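You operate a simulated robot arm through the tools that you are given. There is no shell and no other tool.

The job below is to be done with a simulated robot arm. You get a single attempt, and the scene is never put back.

## Task
Check the orange and the white roller: green tray up to 0.10 mm run-out, red tray if over.
Fine: each on the spindle, dial gauge in, knob half round, dial gauge out again. Set down upright: orange guide roller, white guide roller.
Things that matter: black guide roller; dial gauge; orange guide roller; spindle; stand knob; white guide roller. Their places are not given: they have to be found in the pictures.

Only the result counts: the job must be done as asked and must still hold three seconds after the hand-in. Knocking over, shifting, dropping, spilling or breaking anything else fails it.

## Robot
A 6-joint arm with a four-finger gripper, fixed in place. Base frame: the origin is at the foot of the arm, x ahead of it, y to its left, z up. Readings come in mm, degrees, newtons and seconds.
Its first joint turns from -166.0 to 166.0 degrees. Payload 3.43 kg.
The TCP is the grasp point between the finger pads, 30 mm short of the fingertips. In the tool frame z runs along the fingers and y along their closing line. The gripper opens to 120 mm. The gripper's body begins 85 mm behind the TCP.
Orientation is that of the tool frame in the base frame, as a unit quaternion [x, y, z, w]. With the fingers straight down and closing along the base's y, the tool's x points along the base's -x, its y along +y and its z along -z.

## Interface
- The arm moves only by the tool nudge_tool. Its argument "deltas" is a list of rows, each a list of 3 entries, a list of its own where there are three numbers: the shift along the base's x, y, z in mm, then the turn, a rotation vector about the base's x, y, z in degrees, then the gripper command, from -1 (fully open) to 1 (shut), values between in proportion. In form: [[[dx, dy, dz], [wx, wy, wz], gripper], ...]. A call has 1 to 20 rows; each row is the pose to reach, as a shift and turn from the pose commanded when the call began. Rows are played at 5 a second. More than 50 mm and 8.6 degrees between two rows, or a gripper value outside its range, and nothing of the call is played. A pose out of reach is approached as far as the arm can. The call stops where the force on the tool passes 90 N (or 10 N more than at its start, if that is more) or the arm is blocked; 0.2 s more then pass. Each finger halts on what it meets, pressing with about 31 N; the grip force reading is that of the motor and also rises with nothing between the fingers. The clock runs only during rows and for 0.2 s after the last one: add rows that repeat a pose to give the fingers time. It gives the time, the measured TCP pose, the force on the tool (base axes), the opening and the grip force at its end, in the units of the frame above (readings bear some noise), with the torque about the TCP (base axes, N m) and any sound that the robot's microphone picked up, and new pictures: "views" is both (left out), scene, wrist or none.
- Cameras (640 x 400 px; columns grow to the right, rows downward): "scene" is fixed at [400.8, 650.3, 1517.1]; the picture's right is [-0.88, -0.48, 0.00], its down [-0.41, 0.74, -0.53] and it looks along [0.26, -0.47, -0.84] (base axes); focal length 272 px, centre (320, 200). "wrist" rides on the gripper at [71, -17, -121] in the tool frame; the picture's right is [0.23, 0.97, 0.00], its down [-0.81, 0.19, -0.55] and it looks along [-0.54, 0.13, 0.83] (tool axes); focal length 275 px, centre (320, 200).
- pixel_to_xyz(camera, pixels): for up to 12 pixels [column, row] of the newest picture of that camera ("zoom" is the newest enlarged one), the place [x, y, z] in the base frame of the surface seen there, good to about 2 mm. It takes no simulated time.
- enlarge(camera, box): a new picture of the part [left, top, right, bottom] of that camera's present view, enlarged. It takes no simulated time.
- job_done(): hands the job in; it is judged then, once.

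Leave the gripper open and the arm clear of the work at the hand-in unless told otherwise.

The tools are called after ">>>" as a command line: name --argument value ..., lists and objects as JSON in quotes. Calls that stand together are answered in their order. nudge_tool: Moves the arm, as the interface text tells. Its arguments: {"type":"object","properties":{"deltas":{"type":"array","items":{"type":"array"}},"views":{"type":"string","enum":["both","scene","wrist","none"]}},"required":["deltas"]} The other tools are called the same way: pixel_to_xyz (camera, pixels) gives the place of the surface under pixels of a picture; enlarge (camera, box) takes an enlarged picture of a part of a camera's view; job_done () hands the job in.

At the start:

```text
time: 0.0
position: [385.8, 372.5, 1251.3]
ee_rot: [0.0, 1.0, 0.001, 0.0]
ft_force: [0.0, 0.0, 0.9]
torque: [0.01, -0.04, -0.03]
opening: 119.9
grasp_force: 0.0
```

scene: 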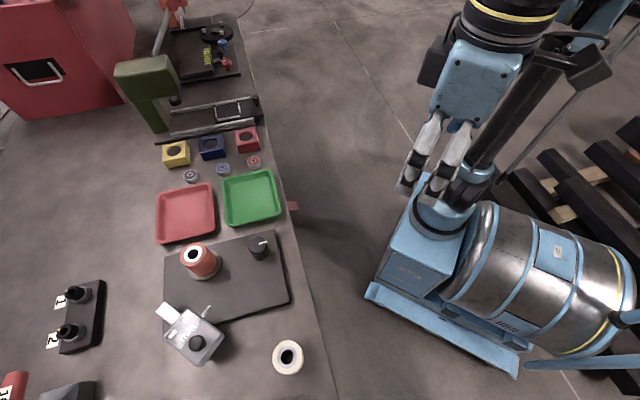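
wrist: 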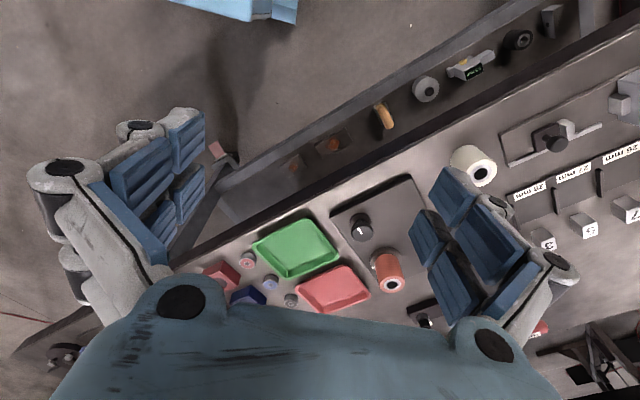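

I see a bench with red and green trays, a dark plate carrying an orange roller and a knob, a dial-gauge-like device near (193,335), and a white roller at (288,357). I'll enlarge those areas for detail.

>>> enlarge --camera "scene" --box '[140, 220, 320, 390]'

>>> enlarge --camera "scene" --box '[0, 260, 140, 400]'

>>> enlarge --camera "wrist" --box '[220, 100, 460, 330]'

```text
2.35 times, centred on (230, 305) of scene
```

zoom: 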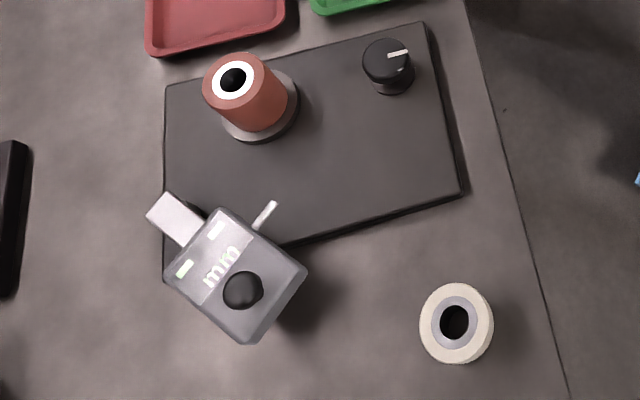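

```text
2.86 times, centred on (70, 330) of scene
```

zoom: 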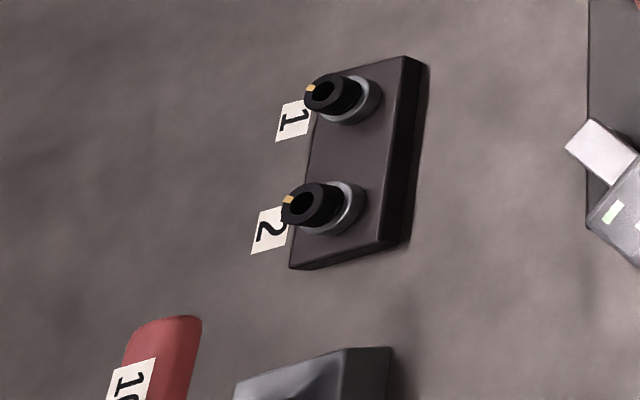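

```text
1.74 times, centred on (340, 215) of wrist
```

zoom: 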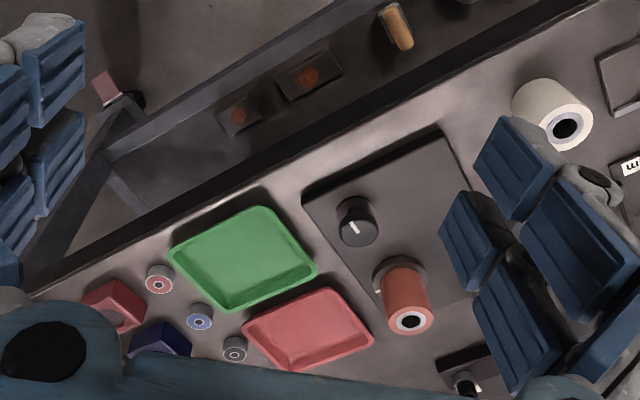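

The orange roller seems to be sitting on the spindle already. I'll get the 3D places of the key items from the scene picture.

>>> pixel_to_xyz --camera "scene" --pixels '[[195, 255], [206, 262], [258, 245], [195, 345], [198, 342], [172, 315], [288, 357], [288, 345], [252, 198], [185, 212], [230, 290], [120, 250]]'

>>> pixel_to_xyz --camera "scene" --pixels '[[165, 256], [272, 231], [289, 302], [215, 321], [78, 292], [68, 332], [210, 305], [208, 310], [15, 385], [60, 390], [300, 380], [200, 350]]'

>>> enlarge --camera "scene" --box '[150, 290, 240, 370]'

>>> enlarge --camera "scene" --box '[100, 0, 280, 180]'

```text
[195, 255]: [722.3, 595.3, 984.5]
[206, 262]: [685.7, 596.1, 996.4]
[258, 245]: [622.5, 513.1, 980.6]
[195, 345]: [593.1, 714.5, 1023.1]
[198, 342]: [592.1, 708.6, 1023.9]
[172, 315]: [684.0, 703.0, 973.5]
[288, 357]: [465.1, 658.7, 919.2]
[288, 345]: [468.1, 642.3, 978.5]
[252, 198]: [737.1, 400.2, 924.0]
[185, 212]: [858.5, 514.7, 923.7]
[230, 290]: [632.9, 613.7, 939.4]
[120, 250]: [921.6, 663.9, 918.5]
```

```text
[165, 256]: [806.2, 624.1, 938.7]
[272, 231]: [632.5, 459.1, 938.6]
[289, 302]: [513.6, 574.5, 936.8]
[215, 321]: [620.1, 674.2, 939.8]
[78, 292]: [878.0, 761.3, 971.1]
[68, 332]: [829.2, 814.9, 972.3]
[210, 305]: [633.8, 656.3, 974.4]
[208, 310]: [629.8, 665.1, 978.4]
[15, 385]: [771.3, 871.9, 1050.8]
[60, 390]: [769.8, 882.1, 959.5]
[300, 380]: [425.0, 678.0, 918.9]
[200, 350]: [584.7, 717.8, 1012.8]
```

```text
5.00 times, centred on (195, 330) of scene
```

zoom: 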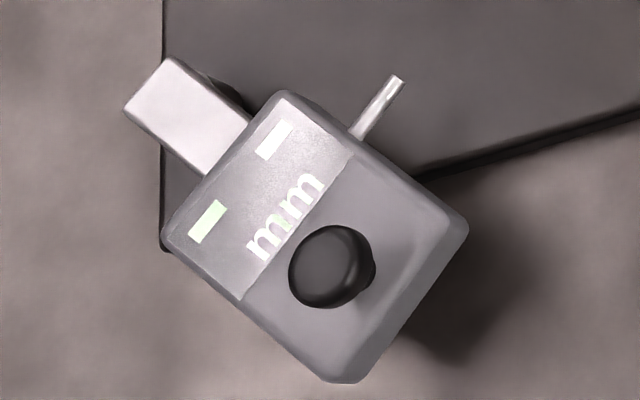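

```text
2.22 times, centred on (190, 90) of scene
```

zoom: 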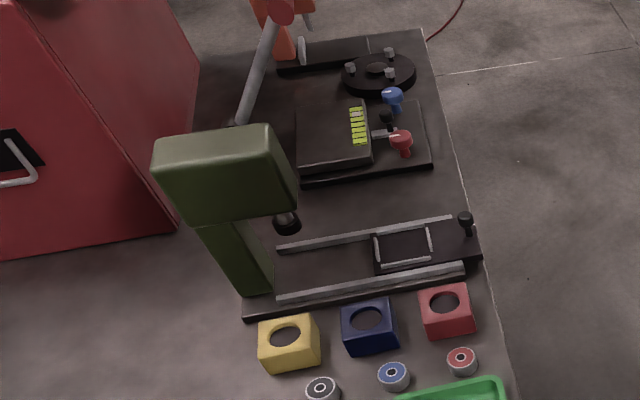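

Next I'll look closer at the orange roller, the knob and the white roller in the scene view, and at the right part of the wrist view.

>>> enlarge --camera "scene" --box '[165, 225, 245, 290]'

>>> enlarge --camera "scene" --box '[235, 225, 295, 275]'

>>> enlarge --camera "wrist" --box '[440, 40, 640, 200]'

>>> enlarge --camera "wrist" --box '[500, 180, 640, 400]'

```text
6.15 times, centred on (205, 258) of scene
```

zoom: 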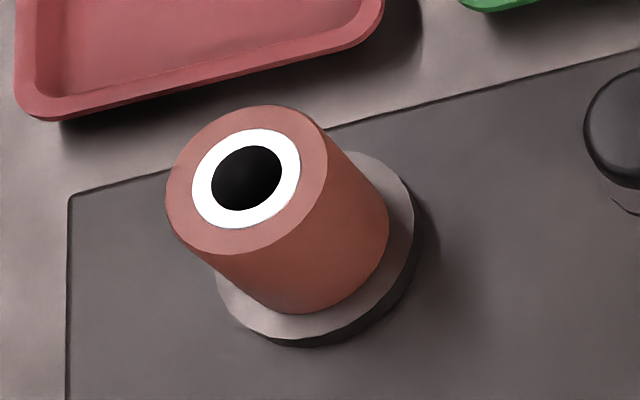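

```text
8.00 times, centred on (265, 250) of scene
```

zoom: 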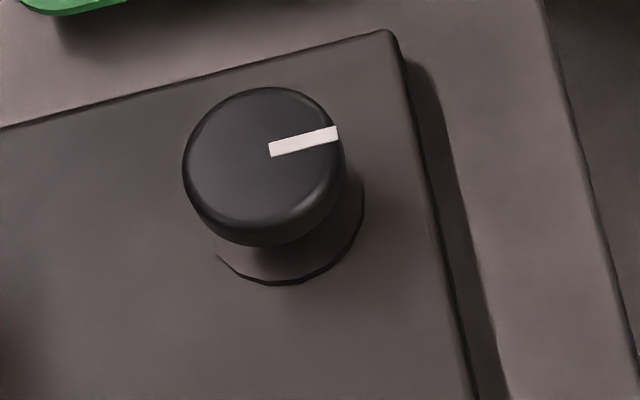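

```text
2.50 times, centred on (540, 120) of wrist
```

zoom: 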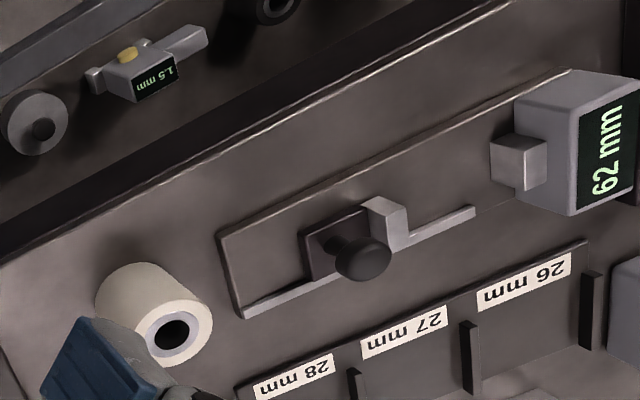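

```text
1.82 times, centred on (570, 290) of wrist
```

zoom: 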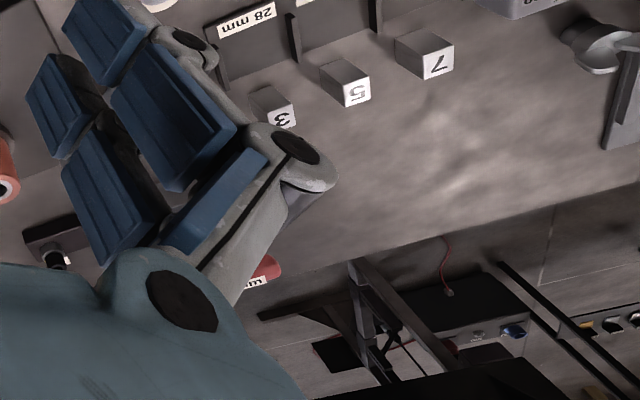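

I need precise positions, so I'll re-enlarge around the orange roller and query surface points on it and its base.

>>> enlarge --camera "scene" --box '[165, 225, 245, 290]'

>>> pixel_to_xyz --camera "zoom" --pixels '[[180, 190], [318, 160], [250, 115], [230, 245], [245, 178], [205, 195], [290, 180], [250, 140], [240, 220], [400, 210], [230, 305], [350, 250]]'

>>> enlarge --camera "scene" --box '[235, 225, 295, 275]'

>>> pixel_to_xyz --camera "zoom" --pixels '[[190, 160], [335, 155], [262, 92], [262, 228], [275, 150], [332, 135], [290, 265], [220, 255], [360, 200], [260, 160]]'

>>> enlarge --camera "scene" --box '[150, 290, 240, 370]'

>>> pixel_to_xyz --camera "zoom" --pixels '[[165, 80], [210, 150], [135, 115], [400, 80], [360, 130], [280, 105], [170, 245], [340, 375], [460, 225], [330, 265], [345, 200], [420, 270]]'

>>> enlarge --camera "scene" --box '[255, 325, 325, 385]'

>>> pixel_to_xyz --camera "zoom" --pixels '[[180, 200], [240, 150], [360, 150], [300, 100], [240, 330], [200, 250], [300, 210], [400, 220], [320, 340], [430, 150], [300, 290]]'

```text
6.15 times, centred on (205, 258) of scene
```

zoom: 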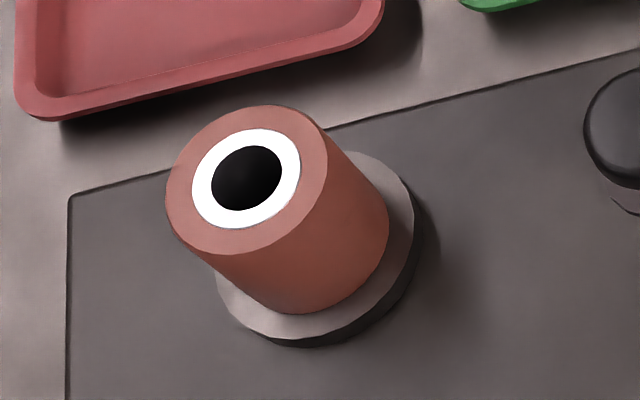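

```text
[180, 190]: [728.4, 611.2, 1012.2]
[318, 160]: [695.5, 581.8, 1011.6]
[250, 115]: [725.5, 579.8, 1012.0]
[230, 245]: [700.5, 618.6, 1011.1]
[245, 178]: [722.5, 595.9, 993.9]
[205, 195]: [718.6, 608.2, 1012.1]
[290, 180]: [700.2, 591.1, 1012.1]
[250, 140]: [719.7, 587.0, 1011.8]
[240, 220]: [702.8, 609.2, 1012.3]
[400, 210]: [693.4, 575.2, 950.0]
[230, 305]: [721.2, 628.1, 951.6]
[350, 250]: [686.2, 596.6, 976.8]
```

```text
8.00 times, centred on (265, 250) of scene
```

zoom: 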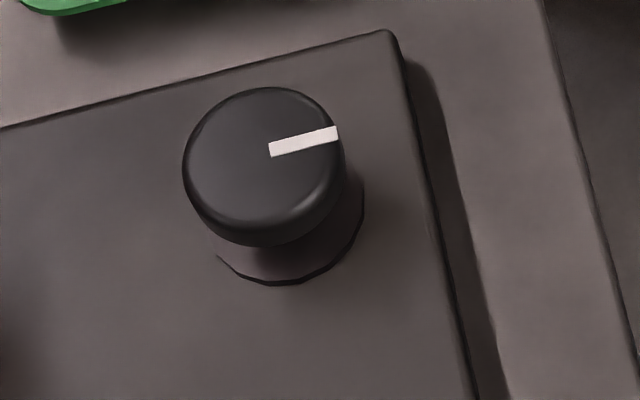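

```text
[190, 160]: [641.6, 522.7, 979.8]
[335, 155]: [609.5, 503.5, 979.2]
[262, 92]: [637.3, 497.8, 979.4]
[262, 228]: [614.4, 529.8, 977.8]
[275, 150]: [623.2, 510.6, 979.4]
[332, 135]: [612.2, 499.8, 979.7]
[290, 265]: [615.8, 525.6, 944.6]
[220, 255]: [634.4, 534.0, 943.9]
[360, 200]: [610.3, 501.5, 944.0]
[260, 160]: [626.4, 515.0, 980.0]
```

```text
5.00 times, centred on (195, 330) of scene
```

zoom: 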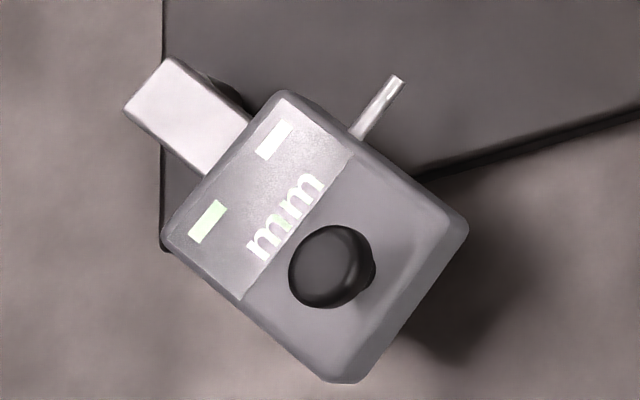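

```text
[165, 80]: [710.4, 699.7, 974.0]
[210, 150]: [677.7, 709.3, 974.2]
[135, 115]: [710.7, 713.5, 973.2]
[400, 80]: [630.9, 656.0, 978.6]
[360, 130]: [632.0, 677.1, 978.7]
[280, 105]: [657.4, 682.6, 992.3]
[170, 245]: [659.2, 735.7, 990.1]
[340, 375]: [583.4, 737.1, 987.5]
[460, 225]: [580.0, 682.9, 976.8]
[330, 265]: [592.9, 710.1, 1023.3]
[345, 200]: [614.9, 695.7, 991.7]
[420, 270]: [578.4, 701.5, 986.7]
```

```text
6.67 times, centred on (290, 355) of scene
```

zoom: 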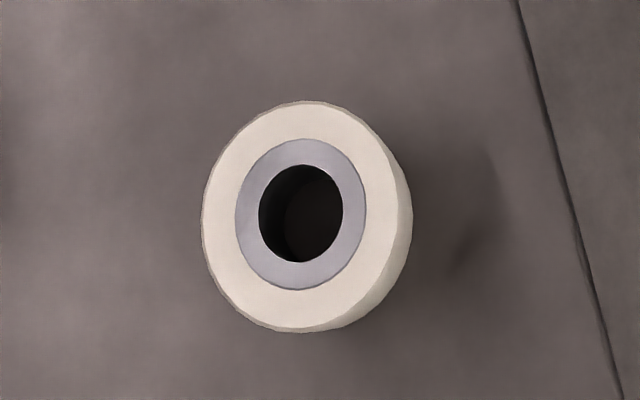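

```text
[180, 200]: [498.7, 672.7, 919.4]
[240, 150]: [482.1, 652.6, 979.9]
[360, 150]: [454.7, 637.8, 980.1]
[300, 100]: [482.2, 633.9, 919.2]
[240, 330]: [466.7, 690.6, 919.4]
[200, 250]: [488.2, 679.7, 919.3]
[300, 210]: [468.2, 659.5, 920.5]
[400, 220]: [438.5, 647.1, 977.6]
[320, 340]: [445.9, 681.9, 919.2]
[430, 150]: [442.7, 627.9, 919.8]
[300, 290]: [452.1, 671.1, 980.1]
```

Measured so far:
- Bench top: z≈919.
- Orange roller: sits on a disc, centre ≈(712,598), top at z 1012.
- White roller: stands at ≈(461,657), top at z 980.
- Knob: ≈(626,514), top at z 980.
- Gauge: body near (620,710).

I don't know how the gauge moves yet. I'll bring the arm over the gauge, staying high, to look with the wrist camera.

>>> nudge_tool --deltas '[[[15, 40, 0], [0, 0, 0], -1], [[30, 80, 0], [0, 0, 0], -1], [[45, 120, -15], [0, 0, 0], -1], [[60, 160, -30], [0, 0, 0], -1], [[75, 200, -45], [0, 0, 0], -1], [[90, 240, -60], [0, 0, 0], -1], [[105, 270, -70], [0, 0, 0], -1], [[105, 270, -70], [0, 0, 0], -1]]' --views "both"

```text
time: 1.8
position: [476.8, 643.3, 1187.8]
ee_rot: [0.0, 1.0, 0.0, 0.007]
ft_force: [0.5, -0.7, 0.7]
torque: [0.03, 0.02, -0.01]
opening: 119.9
grasp_force: 0.0
```

scene: 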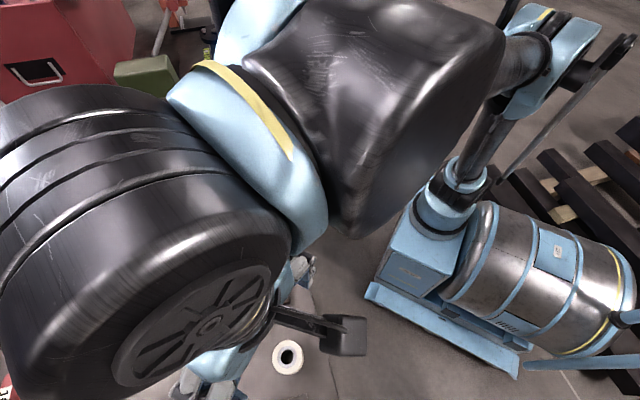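
wrist: 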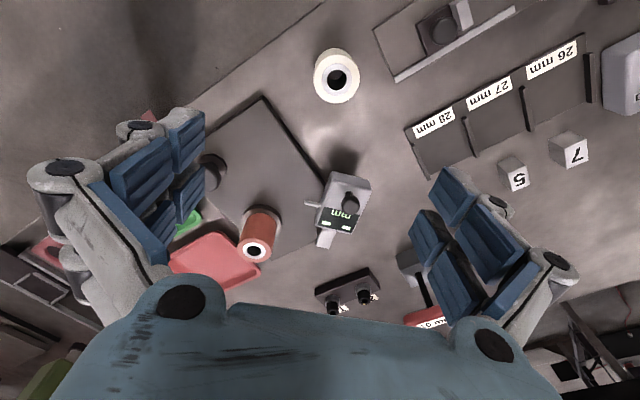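

The gauge is now in the wrist view around (340,200). I'll enlarge it.

>>> enlarge --camera "wrist" --box '[270, 140, 400, 260]'

>>> enlarge --camera "wrist" --box '[180, 80, 380, 300]'

>>> enlarge --camera "wrist" --box '[300, 240, 460, 330]'

>>> enlarge --camera "wrist" --box '[360, 0, 640, 200]'

```text
3.33 times, centred on (335, 200) of wrist
```

zoom: 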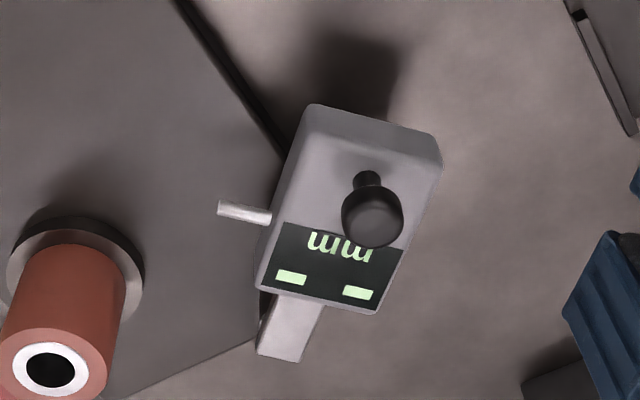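

```text
1.82 times, centred on (280, 190) of wrist
```

zoom: 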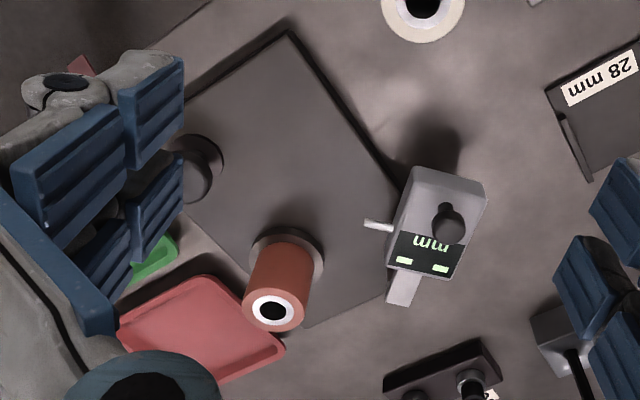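

```text
4.00 times, centred on (380, 285) of wrist
```

zoom: 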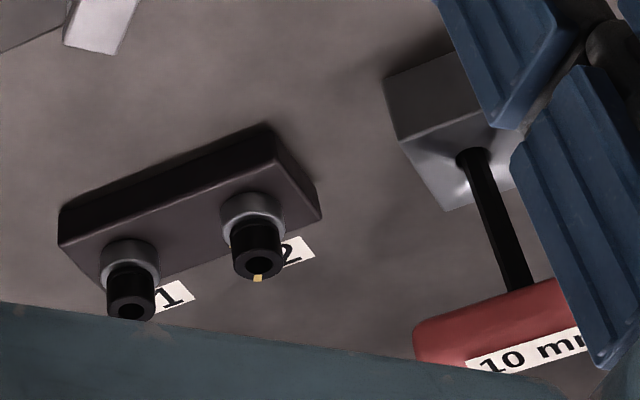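

```text
2.00 times, centred on (500, 100) of wrist
```

zoom: 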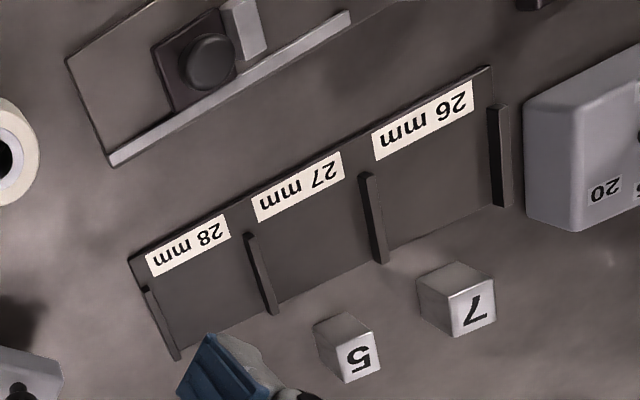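

The gauge body hovers above the plate. Its light bar runs forward and probably pivots on a post near the bar's far end. I'll query points around the bar and the dark part beside it.

>>> enlarge --camera "wrist" --box '[295, 170, 375, 260]'

>>> pixel_to_xyz --camera "wrist" --pixels '[[319.4, 231.5], [318, 234], [313, 246], [325, 248], [328, 232], [320, 240], [316, 247], [302, 202], [315, 206], [318, 228], [315, 225], [310, 240]]'

```text
4.44 times, centred on (335, 215) of wrist
```

zoom: 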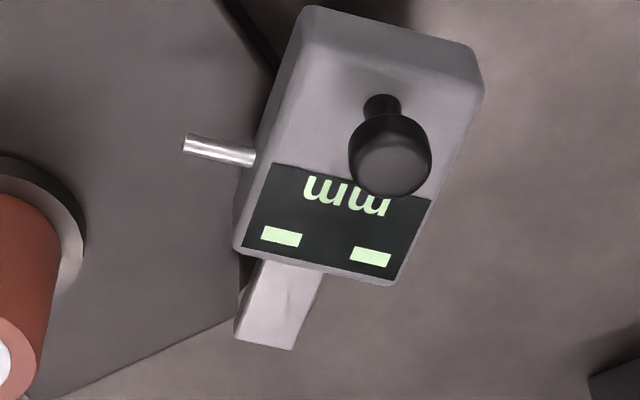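

```text
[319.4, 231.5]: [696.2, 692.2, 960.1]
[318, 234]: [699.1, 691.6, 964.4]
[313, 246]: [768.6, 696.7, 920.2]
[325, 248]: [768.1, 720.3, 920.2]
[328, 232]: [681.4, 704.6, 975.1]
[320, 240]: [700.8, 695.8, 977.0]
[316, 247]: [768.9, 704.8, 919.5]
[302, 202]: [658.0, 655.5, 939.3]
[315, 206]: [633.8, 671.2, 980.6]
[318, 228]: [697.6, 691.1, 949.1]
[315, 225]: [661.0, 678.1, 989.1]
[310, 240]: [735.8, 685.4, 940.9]
```

A dark post shows under the bar at about (697,692, z 949–964). So the gauge swings on a post near (706,704), and its ball handle is near (593,710,1015). Swinging it about 44° brings the plunger against the roller. I'll move above the handle with the fingers half open and look at it closely.

>>> nudge_tool --deltas '[[[30, 20, -30], [0, 0, 0], -0.5], [[60, 40, -60], [0, 0, 0], 0], [[90, 60, -90], [0, 0, 0], 0], [[102, 67.5, -111], [0, 0, 0], 0], [[102, 67.5, -111], [0, 0, 0], 0], [[102, 67.5, -111], [0, 0, 0], 0]]' --views "both"

```text
time: 3.2
position: [578.1, 710.5, 1075.8]
ee_rot: [0.0, 1.0, 0.001, 0.006]
ft_force: [-0.5, -0.3, -0.1]
torque: [0.0, 0.01, -0.01]
opening: 60.1
grasp_force: 0.1
```

scene: 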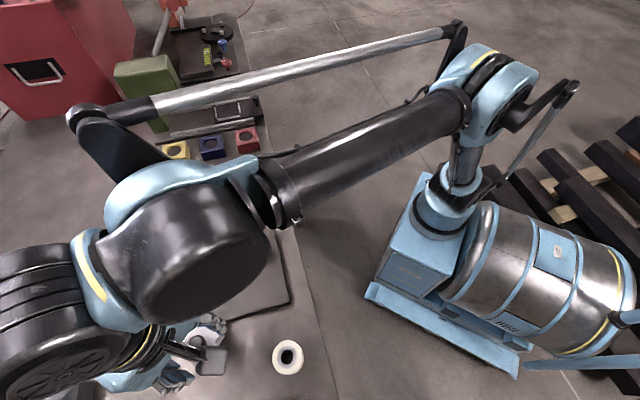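
wrist: 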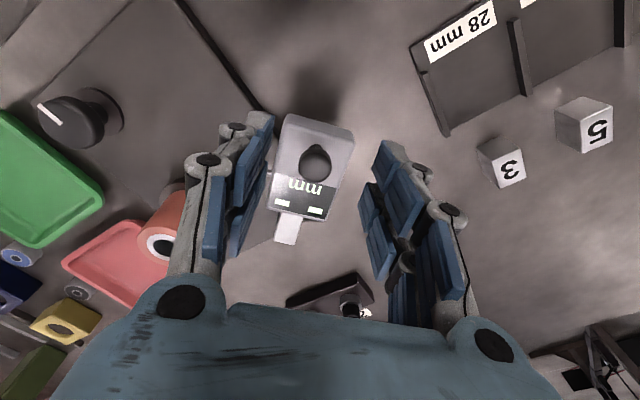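

The measured pose sits about 15 mm short in x and 5 mm high. I'll play a short still call to see whether it's lag or a constant offset.

>>> nudge_tool --deltas '[[[0, 0, 0], [0, 0, 0], 0], [[0, 0, 0], [0, 0, 0], 0], [[0, 0, 0], [0, 0, 0], 0]]' --views "wrist"

>>> enlarge --camera "wrist" --box '[250, 100, 380, 260]'

>>> pixel_to_xyz --camera "wrist" --pixels '[[315, 160], [315, 150], [303, 160], [328, 160], [315, 178], [290, 230], [290, 240], [318, 130], [300, 120], [343, 130], [325, 215], [270, 225]]'

```text
time: 4.0
position: [578.1, 710.3, 1075.9]
ee_rot: [0.0, 1.0, 0.002, 0.006]
ft_force: [0.6, -0.4, 0.5]
torque: [0.0, -0.01, 0.02]
opening: 59.9
grasp_force: 0.1
```

wrist: 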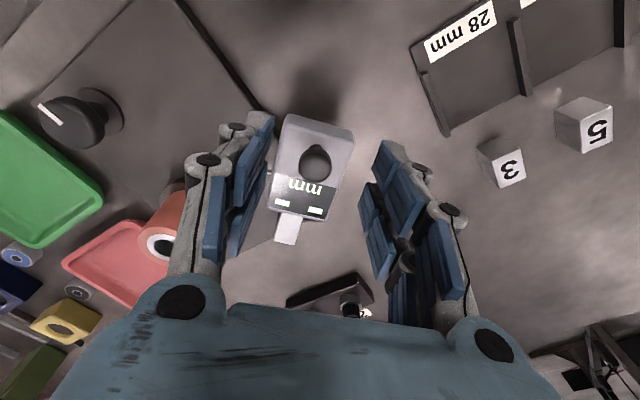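

```text
2.50 times, centred on (315, 180) of wrist
```

zoom: 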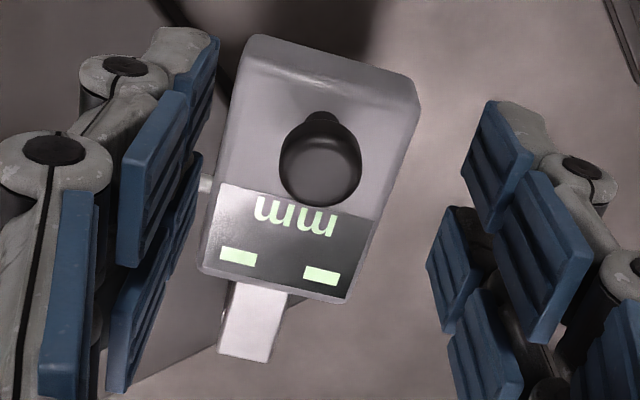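

```text
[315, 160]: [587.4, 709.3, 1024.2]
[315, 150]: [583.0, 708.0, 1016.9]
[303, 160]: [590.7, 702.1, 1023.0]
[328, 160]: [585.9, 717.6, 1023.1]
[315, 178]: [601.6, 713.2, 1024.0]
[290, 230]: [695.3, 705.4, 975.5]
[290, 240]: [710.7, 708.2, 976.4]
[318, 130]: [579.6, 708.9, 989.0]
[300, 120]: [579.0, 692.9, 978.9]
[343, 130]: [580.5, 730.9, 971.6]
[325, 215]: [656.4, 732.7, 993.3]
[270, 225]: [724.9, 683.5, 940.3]
```

The offset is constant, so I'll steer by the measured readings. The handle's head is ~23 mm wide, centred near (594,710) with its top at z 1024. I'll go down around it, fingers still 60 mm apart.

>>> nudge_tool --deltas '[[[16, 0, 0], [0, 0, 0], 0], [[16, 0, -16], [0, 0, 0], 0], [[16, 0, -32], [0, 0, 0], 0], [[16, 0, -47], [0, 0, 0], 0], [[16, 0, -47], [0, 0, 0], 0]]' --views "wrist"

>>> enlarge --camera "wrist" --box '[220, 100, 400, 280]'

```text
time: 5.2
position: [594.9, 710.8, 1028.8]
ee_rot: [0.0, 1.0, 0.001, 0.006]
ft_force: [-0.2, 0.2, -0.3]
torque: [-0.02, 0.02, -0.02]
opening: 60.0
grasp_force: 0.1
```

wrist: 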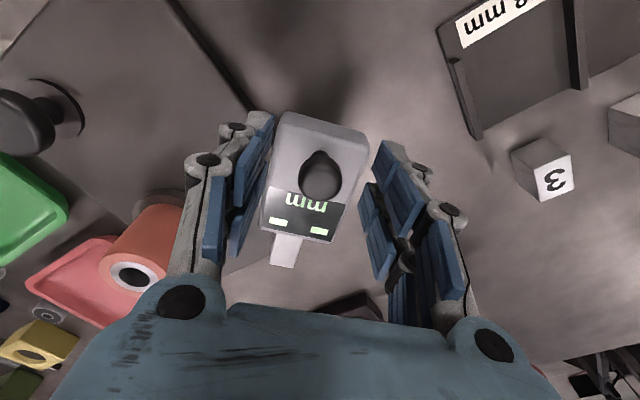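

```text
2.22 times, centred on (310, 190) of wrist
```

zoom: 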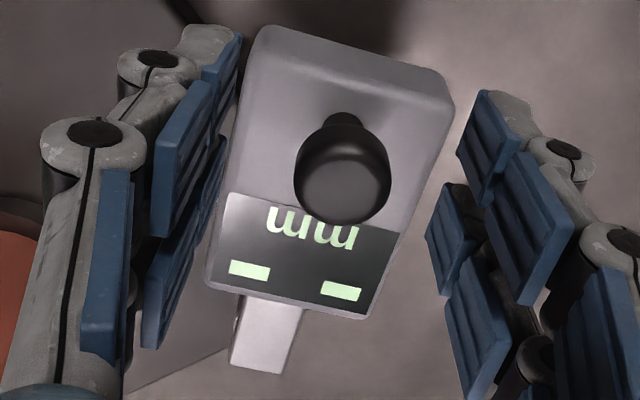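

The handle is between the pads, around (320,175). I'll close on it.

>>> nudge_tool --deltas '[[[0, 0, 0], [0, 0, 0], 0.4], [[0, 0, 0], [0, 0, 0], 1], [[0, 0, 0], [0, 0, 0], 1], [[0, 0, 0], [0, 0, 0], 1]]' --views "wrist"

```text
time: 6.2
position: [593.3, 710.9, 1028.6]
ee_rot: [0.0, 1.0, 0.001, 0.006]
ft_force: [0.6, -1.1, -1.6]
torque: [-0.04, -0.05, -0.15]
opening: 20.3
grasp_force: 44.7
```

wrist: 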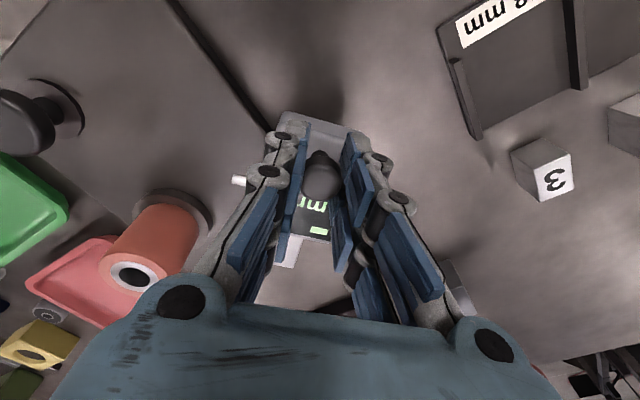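

The handle is gripped (20 mm). Now I'll swing it along the arc about (706,704), first by 32°, then check.

>>> nudge_tool --deltas '[[[-0.15, -7.83, 0], [0, 0, 4], 1], [[0.25, -15.65, 0], [0, 0, 8], 1], [[1.2, -23.42, 0], [0, 0, 12], 1], [[2.68, -31.1, 0], [0, 0, 16], 1], [[4.7, -38.67, 0], [0, 0, 20], 1], [[7.24, -46.07, 0], [0, 0, 24], 1], [[10.29, -53.28, 0], [0, 0, 28], 1], [[13.84, -60.26, 0], [0, 0, 32], 1], [[13.84, -60.26, 0], [0, 0, 32], 1]]' --views "both"

>>> enlarge --camera "wrist" --box '[180, 100, 400, 300]'

```text
time: 8.2
position: [609.0, 651.6, 1029.2]
ee_rot: [-0.276, 0.961, 0.003, 0.005]
ft_force: [-1.0, 0.6, -5.8]
torque: [-0.03, -0.03, 0.05]
opening: 20.1
grasp_force: 45.7
```

scene: 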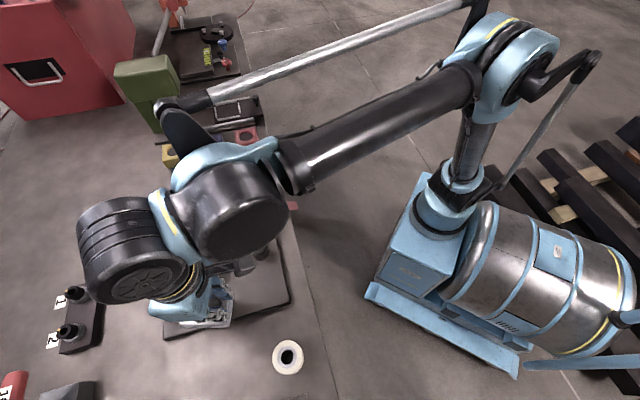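
wrist: 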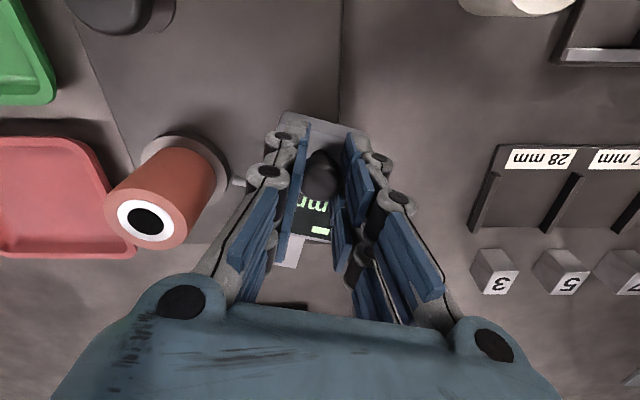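

```text
2.00 times, centred on (290, 200) of wrist
```

zoom: 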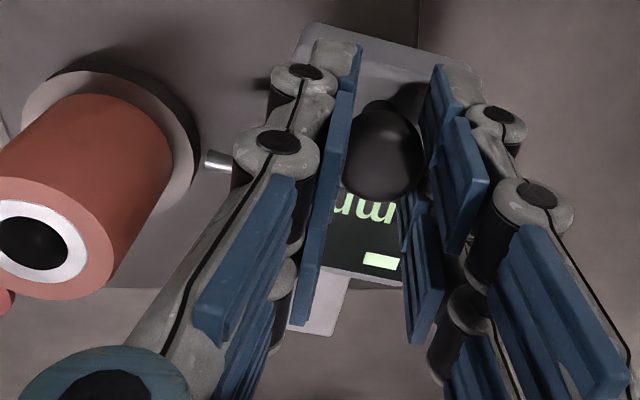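

It swings freely and the plunger is now about 10 mm from the roller. I'll continue in 2° steps to 40°.

>>> nudge_tool --deltas '[[[1.95, -3.4, 0], [0, 0, 2], 1], [[4.02, -6.72, 0], [0, 0, 4], 1], [[6.21, -9.96, 0], [0, 0, 6], 1], [[8.5, -13.14, 0], [0, 0, 8], 1], [[8.5, -13.14, 0], [0, 0, 8], 1]]' --views "wrist"

>>> enlarge --camera "wrist" --box '[180, 100, 400, 300]'

```text
time: 9.4
position: [617.0, 636.7, 1029.4]
ee_rot: [-0.343, 0.939, 0.003, 0.006]
ft_force: [4.4, 2.0, -1.7]
torque: [0.02, -0.08, -0.01]
opening: 20.3
grasp_force: 45.3
```

wrist: 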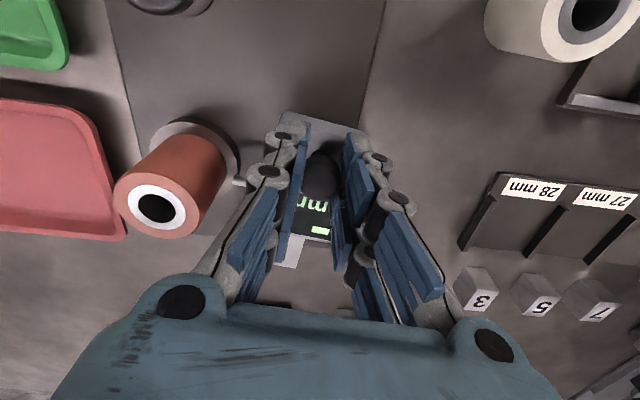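

```text
2.00 times, centred on (290, 200) of wrist
```

zoom: 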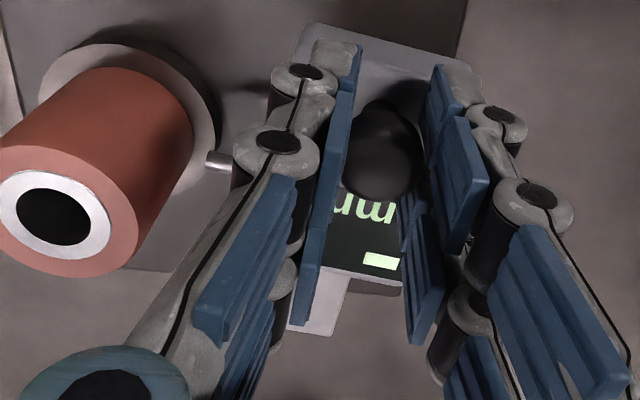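

The plunger is almost touching. I'll continue with 1° steps to 44°.

>>> nudge_tool --deltas '[[[1.2, -1.55, 0], [0, 0, 1], 1], [[2.42, -3.08, 0], [0, 0, 2], 1], [[3.67, -4.6, 0], [0, 0, 3], 1], [[4.93, -6.09, 0], [0, 0, 4], 1], [[4.93, -6.09, 0], [0, 0, 4], 1]]' --views "wrist"

>>> enlarge --camera "wrist" --box '[180, 100, 400, 300]'

```text
time: 10.6
position: [622.6, 632.0, 1028.4]
ee_rot: [-0.375, 0.927, 0.003, 0.005]
ft_force: [7.4, 3.8, -2.8]
torque: [0.06, -0.14, -0.18]
opening: 20.3
grasp_force: 44.8
```

wrist: 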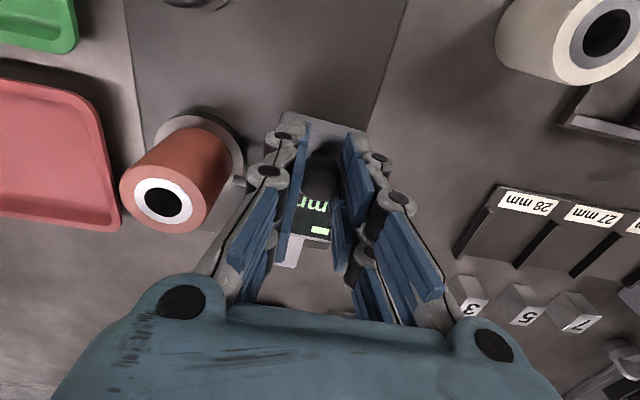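

```text
2.00 times, centred on (290, 200) of wrist
```

zoom: 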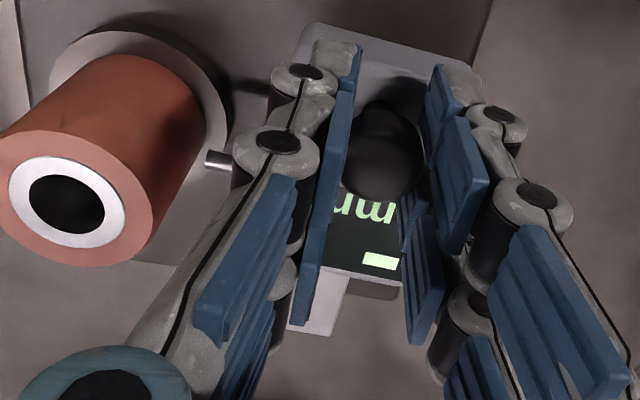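

The tip looks about to touch. I'll add 1–2° more while watching the force.

>>> nudge_tool --deltas '[[[1.29, -1.47, 0], [0, 0, 1], 1], [[2.61, -2.91, 0], [0, 0, 2], 1], [[2.61, -2.91, 0], [0, 0, 2], 1]]' --views "wrist"

>>> enlarge --camera "wrist" --box '[180, 100, 400, 300]'

```text
time: 11.4
position: [624.0, 629.4, 1027.8]
ee_rot: [-0.391, 0.921, 0.003, 0.007]
ft_force: [15.9, 16.5, 16.6]
torque: [0.24, -0.17, 0.18]
opening: 20.2
grasp_force: 45.3
```

wrist: 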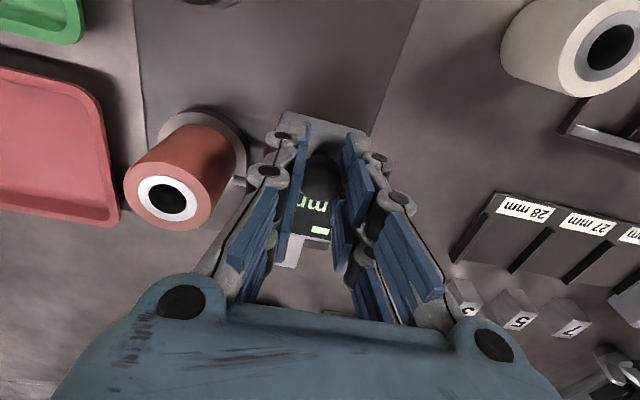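

```text
2.00 times, centred on (290, 200) of wrist
```

zoom: 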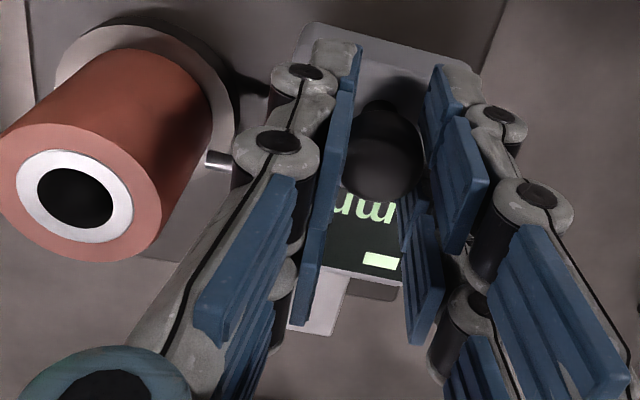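

The force has risen but points mainly toward the pivot, so the handle is slightly off my arc. I'll open the fingers and rise to see where the gauge stands and what the display shows.

>>> nudge_tool --deltas '[[[0, 0, 0], [0, 0, 0], 0.3], [[0, 0, 0], [0, 0, 0], 0], [[0, 0, 15], [0, 0, 0], 0], [[0, 0, 45], [0, 0, 0], 0], [[0, 0, 90], [0, 0, 0], 0], [[0, 0, 90], [0, 0, 0], 0]]' --views "both"

>>> enlarge --camera "wrist" --box '[180, 80, 400, 280]'

```text
time: 12.8
position: [624.2, 627.3, 1120.3]
ee_rot: [-0.391, 0.92, 0.004, 0.006]
ft_force: [0.5, -0.7, 0.3]
torque: [0.04, 0.01, 0.0]
opening: 59.9
grasp_force: 0.1
```

scene: 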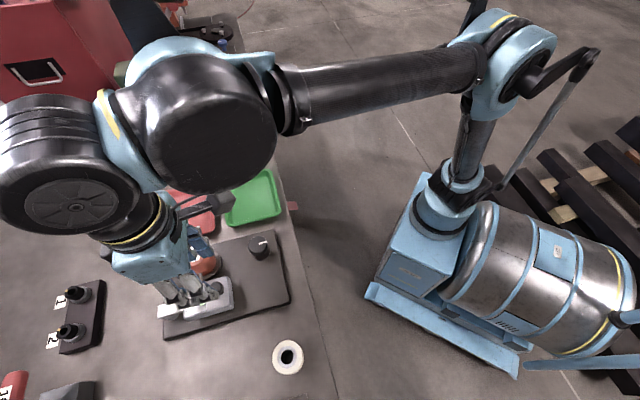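
wrist: 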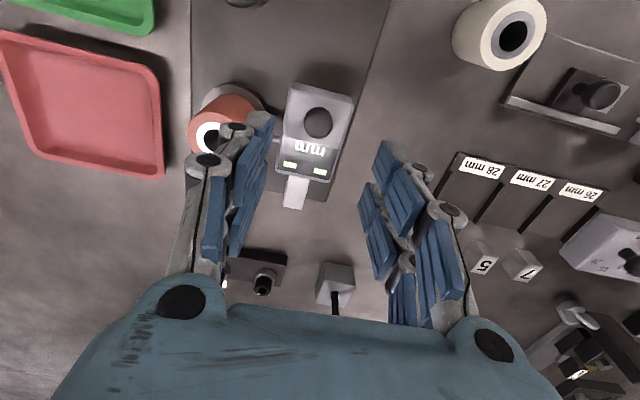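

```text
2.00 times, centred on (290, 180) of wrist
```

zoom: 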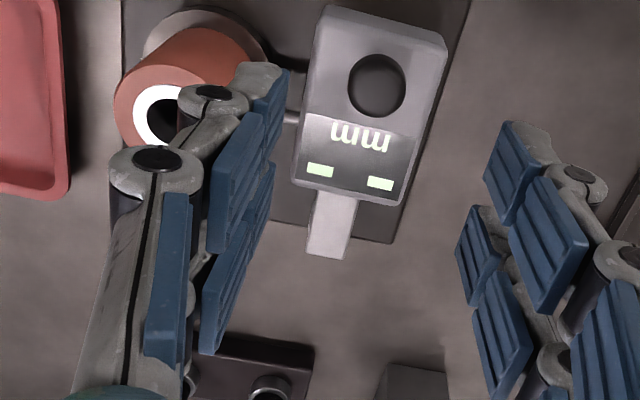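

The gauge is swung in and the display still shows "-- mm". I'll move over the knob at ≈(626,513) while staying high, and check the plunger contact and display from there.

>>> nudge_tool --deltas '[[[0, -40, 0], [0, 0, 0], 0], [[0.5, -80, -20], [0, 0, 0], 0], [[1.5, -114, -40], [0, 0, 0], 0], [[1.5, -114, -40], [0, 0, 0], 0], [[1.5, -114, -40], [0, 0, 0], 0]]' --views "both"

>>> enlarge --camera "wrist" --box '[200, 100, 460, 300]'

>>> enlarge --camera "scene" --box '[130, 200, 330, 390]'

```text
time: 14.0
position: [624.5, 514.3, 1081.2]
ee_rot: [-0.39, 0.921, 0.003, 0.005]
ft_force: [0.6, 0.1, -0.7]
torque: [0.01, 0.03, -0.03]
opening: 60.1
grasp_force: 0.1
```

scene: 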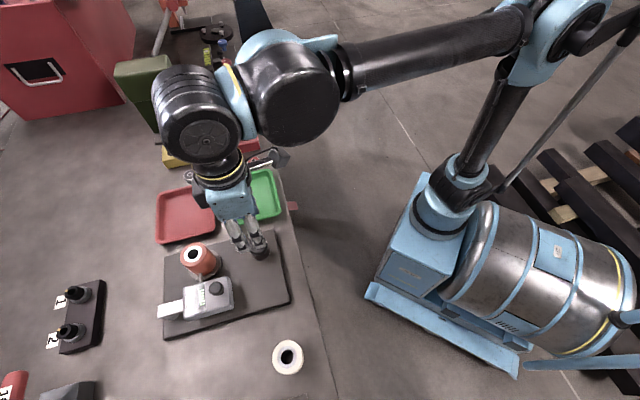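
wrist: 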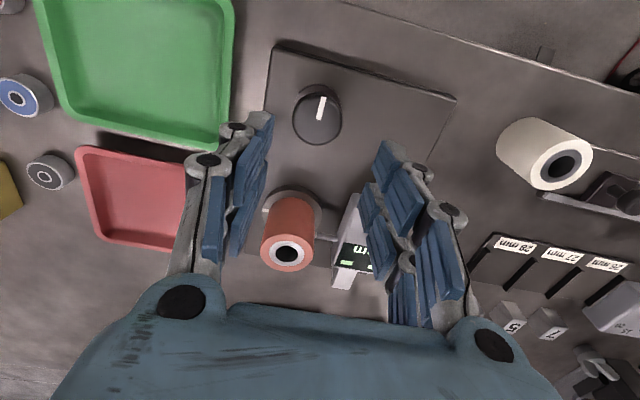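

```text
2.00 times, centred on (330, 200) of wrist
```

zoom: 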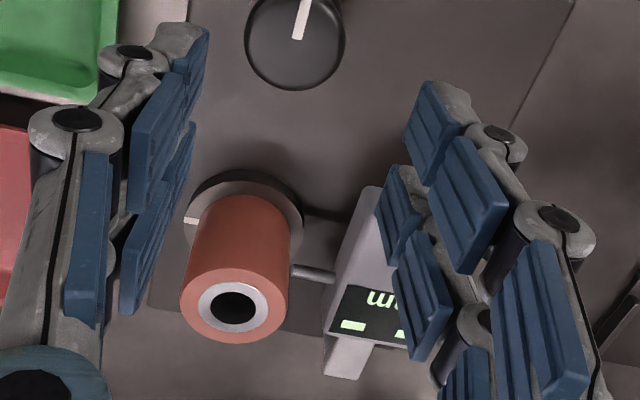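

```text
2.11 times, centred on (230, 295) of scene
```

zoom: 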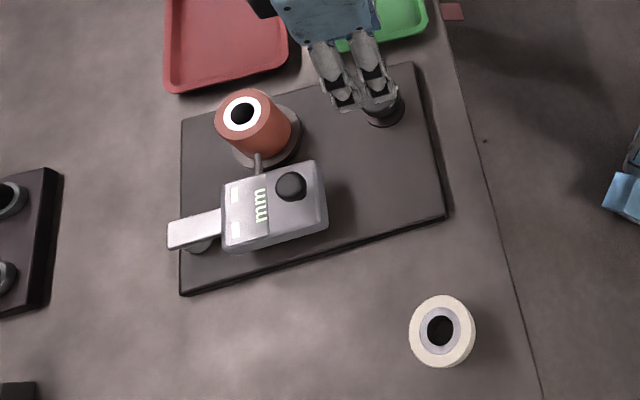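

The plunger rests against the orange roller. The spindle base also has a white mark to show rotation. I'll measure the knob centre from this view.

>>> enlarge --camera "wrist" --box '[270, 60, 370, 160]'

>>> pixel_to_xyz --camera "wrist" --pixels '[[294, 112], [341, 112], [318, 88], [318, 135], [318, 142], [303, 95], [334, 130], [300, 130], [321, 100], [318, 118]]'

```text
4.00 times, centred on (320, 110) of wrist
```

zoom: 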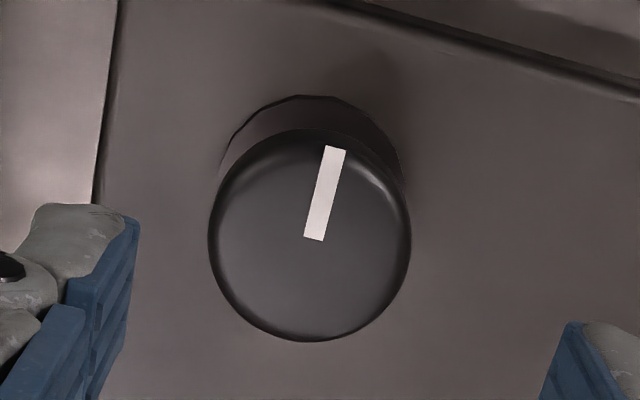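

```text
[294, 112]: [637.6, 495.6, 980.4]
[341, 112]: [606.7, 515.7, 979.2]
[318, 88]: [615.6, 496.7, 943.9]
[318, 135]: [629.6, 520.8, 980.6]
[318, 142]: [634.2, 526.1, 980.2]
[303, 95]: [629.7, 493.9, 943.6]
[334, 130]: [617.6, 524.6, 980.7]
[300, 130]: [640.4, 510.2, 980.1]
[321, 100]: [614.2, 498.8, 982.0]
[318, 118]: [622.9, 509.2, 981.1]
```

The knob centre is about (624.5,512.5), head ~40 mm wide, top at z 980. For a continuous 180° turn I'll first turn the wrist back by 96°, high above the knob.

>>> nudge_tool --deltas '[[[0, -1.8, 0], [0, 0, -8], -0.17], [[0, -1.8, 0], [0, 0, -16], -0.17], [[0, -1.8, 0], [0, 0, -24], -0.17], [[0, -1.8, 0], [0, 0, -32], -0.17], [[0, -1.8, 0], [0, 0, -40], -0.17], [[0, -1.8, 0], [0, 0, -48], -0.17], [[0, -1.8, 0], [0, 0, -56], -0.17], [[0, -1.8, 0], [0, 0, -64], -0.17], [[0, -1.8, 0], [0, 0, -72], -0.17], [[0, -1.8, 0], [0, 0, -80], -0.17], [[0, -1.8, 0], [0, 0, -88], -0.17], [[0, -1.8, 0], [0, 0, -96], -0.17], [[0, -1.8, 0], [0, 0, -96], -0.17]]' --views "both"

```text
time: 16.8
position: [625.2, 511.7, 1078.7]
ee_rot: [0.424, 0.906, -0.002, 0.005]
ft_force: [0.1, -0.3, 0.2]
torque: [-0.01, 0.01, 0.01]
opening: 70.3
grasp_force: 0.0
```

scene: 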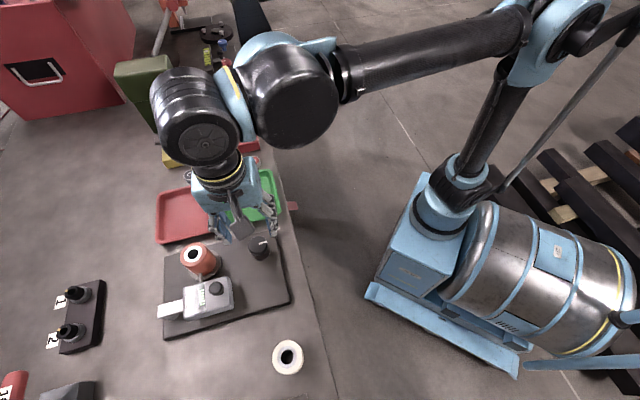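
wrist: 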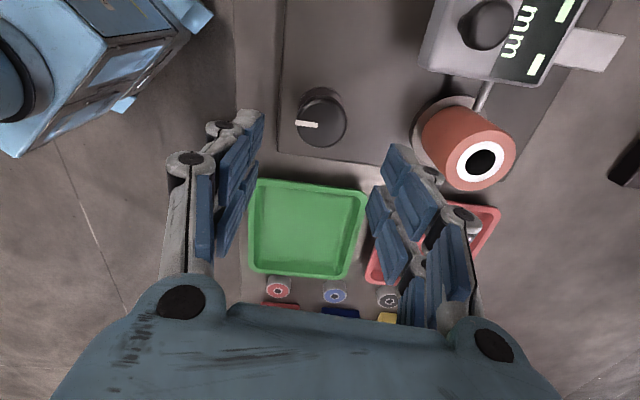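

The wrist turned fine (yaw −50°) and this view shows the knob, gauge and roller together. I'll check the knob centre again from here.

>>> enlarge --camera "wrist" --box '[270, 60, 370, 170]'

>>> pixel_to_xyz --camera "wrist" --pixels '[[299, 120], [345, 120], [321, 97], [321, 143], [321, 120], [305, 135], [338, 105]]'

>>> enlarge --camera "wrist" --box '[400, 0, 640, 200]'

```text
3.64 times, centred on (320, 115) of wrist
```

zoom: 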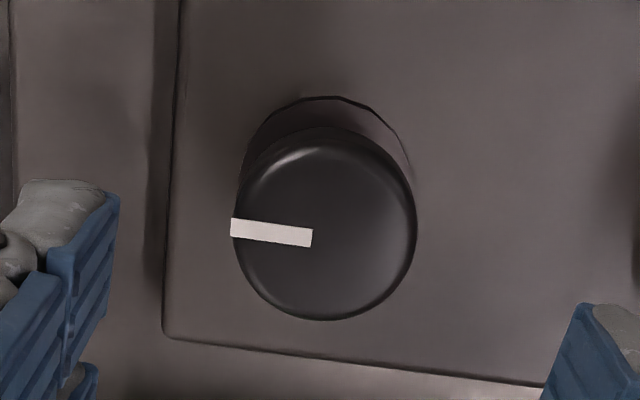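

```text
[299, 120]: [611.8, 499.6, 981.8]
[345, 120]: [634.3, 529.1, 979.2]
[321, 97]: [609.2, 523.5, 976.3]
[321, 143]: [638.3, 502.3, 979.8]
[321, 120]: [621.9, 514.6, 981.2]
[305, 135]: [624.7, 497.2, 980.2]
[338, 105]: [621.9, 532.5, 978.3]
```

```text
2.00 times, centred on (520, 100) of wrist
```

zoom: 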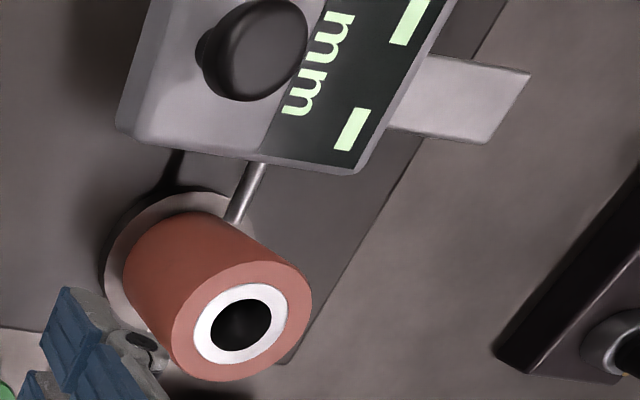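

The knob centre averages to ≈(624,513). I'll go straight down to TCP z≈985, with the fingers 70 mm apart around the 40 mm knob.

>>> nudge_tool --deltas '[[[-0.9, 1.3, -25], [0, 0, 0], -0.17], [[-0.9, 1.3, -50], [0, 0, 0], -0.17], [[-0.9, 1.3, -70], [0, 0, 0], -0.17], [[-0.9, 1.3, -82], [0, 0, 0], -0.17], [[-0.9, 1.3, -94], [0, 0, 0], -0.17], [[-0.9, 1.3, -94], [0, 0, 0], -0.17]]' --views "wrist"

```text
time: 18.2
position: [624.8, 514.2, 984.3]
ee_rot: [0.422, 0.906, -0.003, 0.005]
ft_force: [0.1, -0.7, -0.8]
torque: [0.0, -0.01, 0.0]
opening: 70.3
grasp_force: 0.1
```

wrist: 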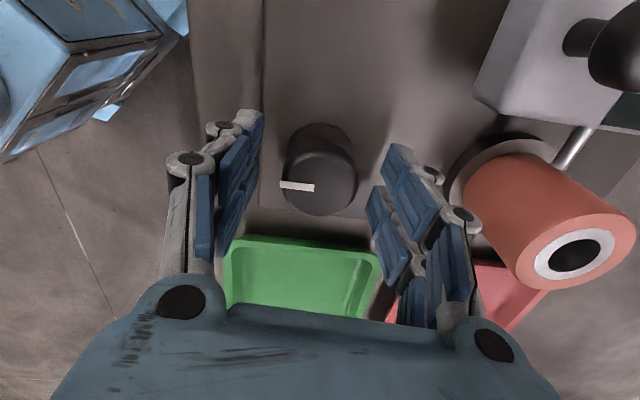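

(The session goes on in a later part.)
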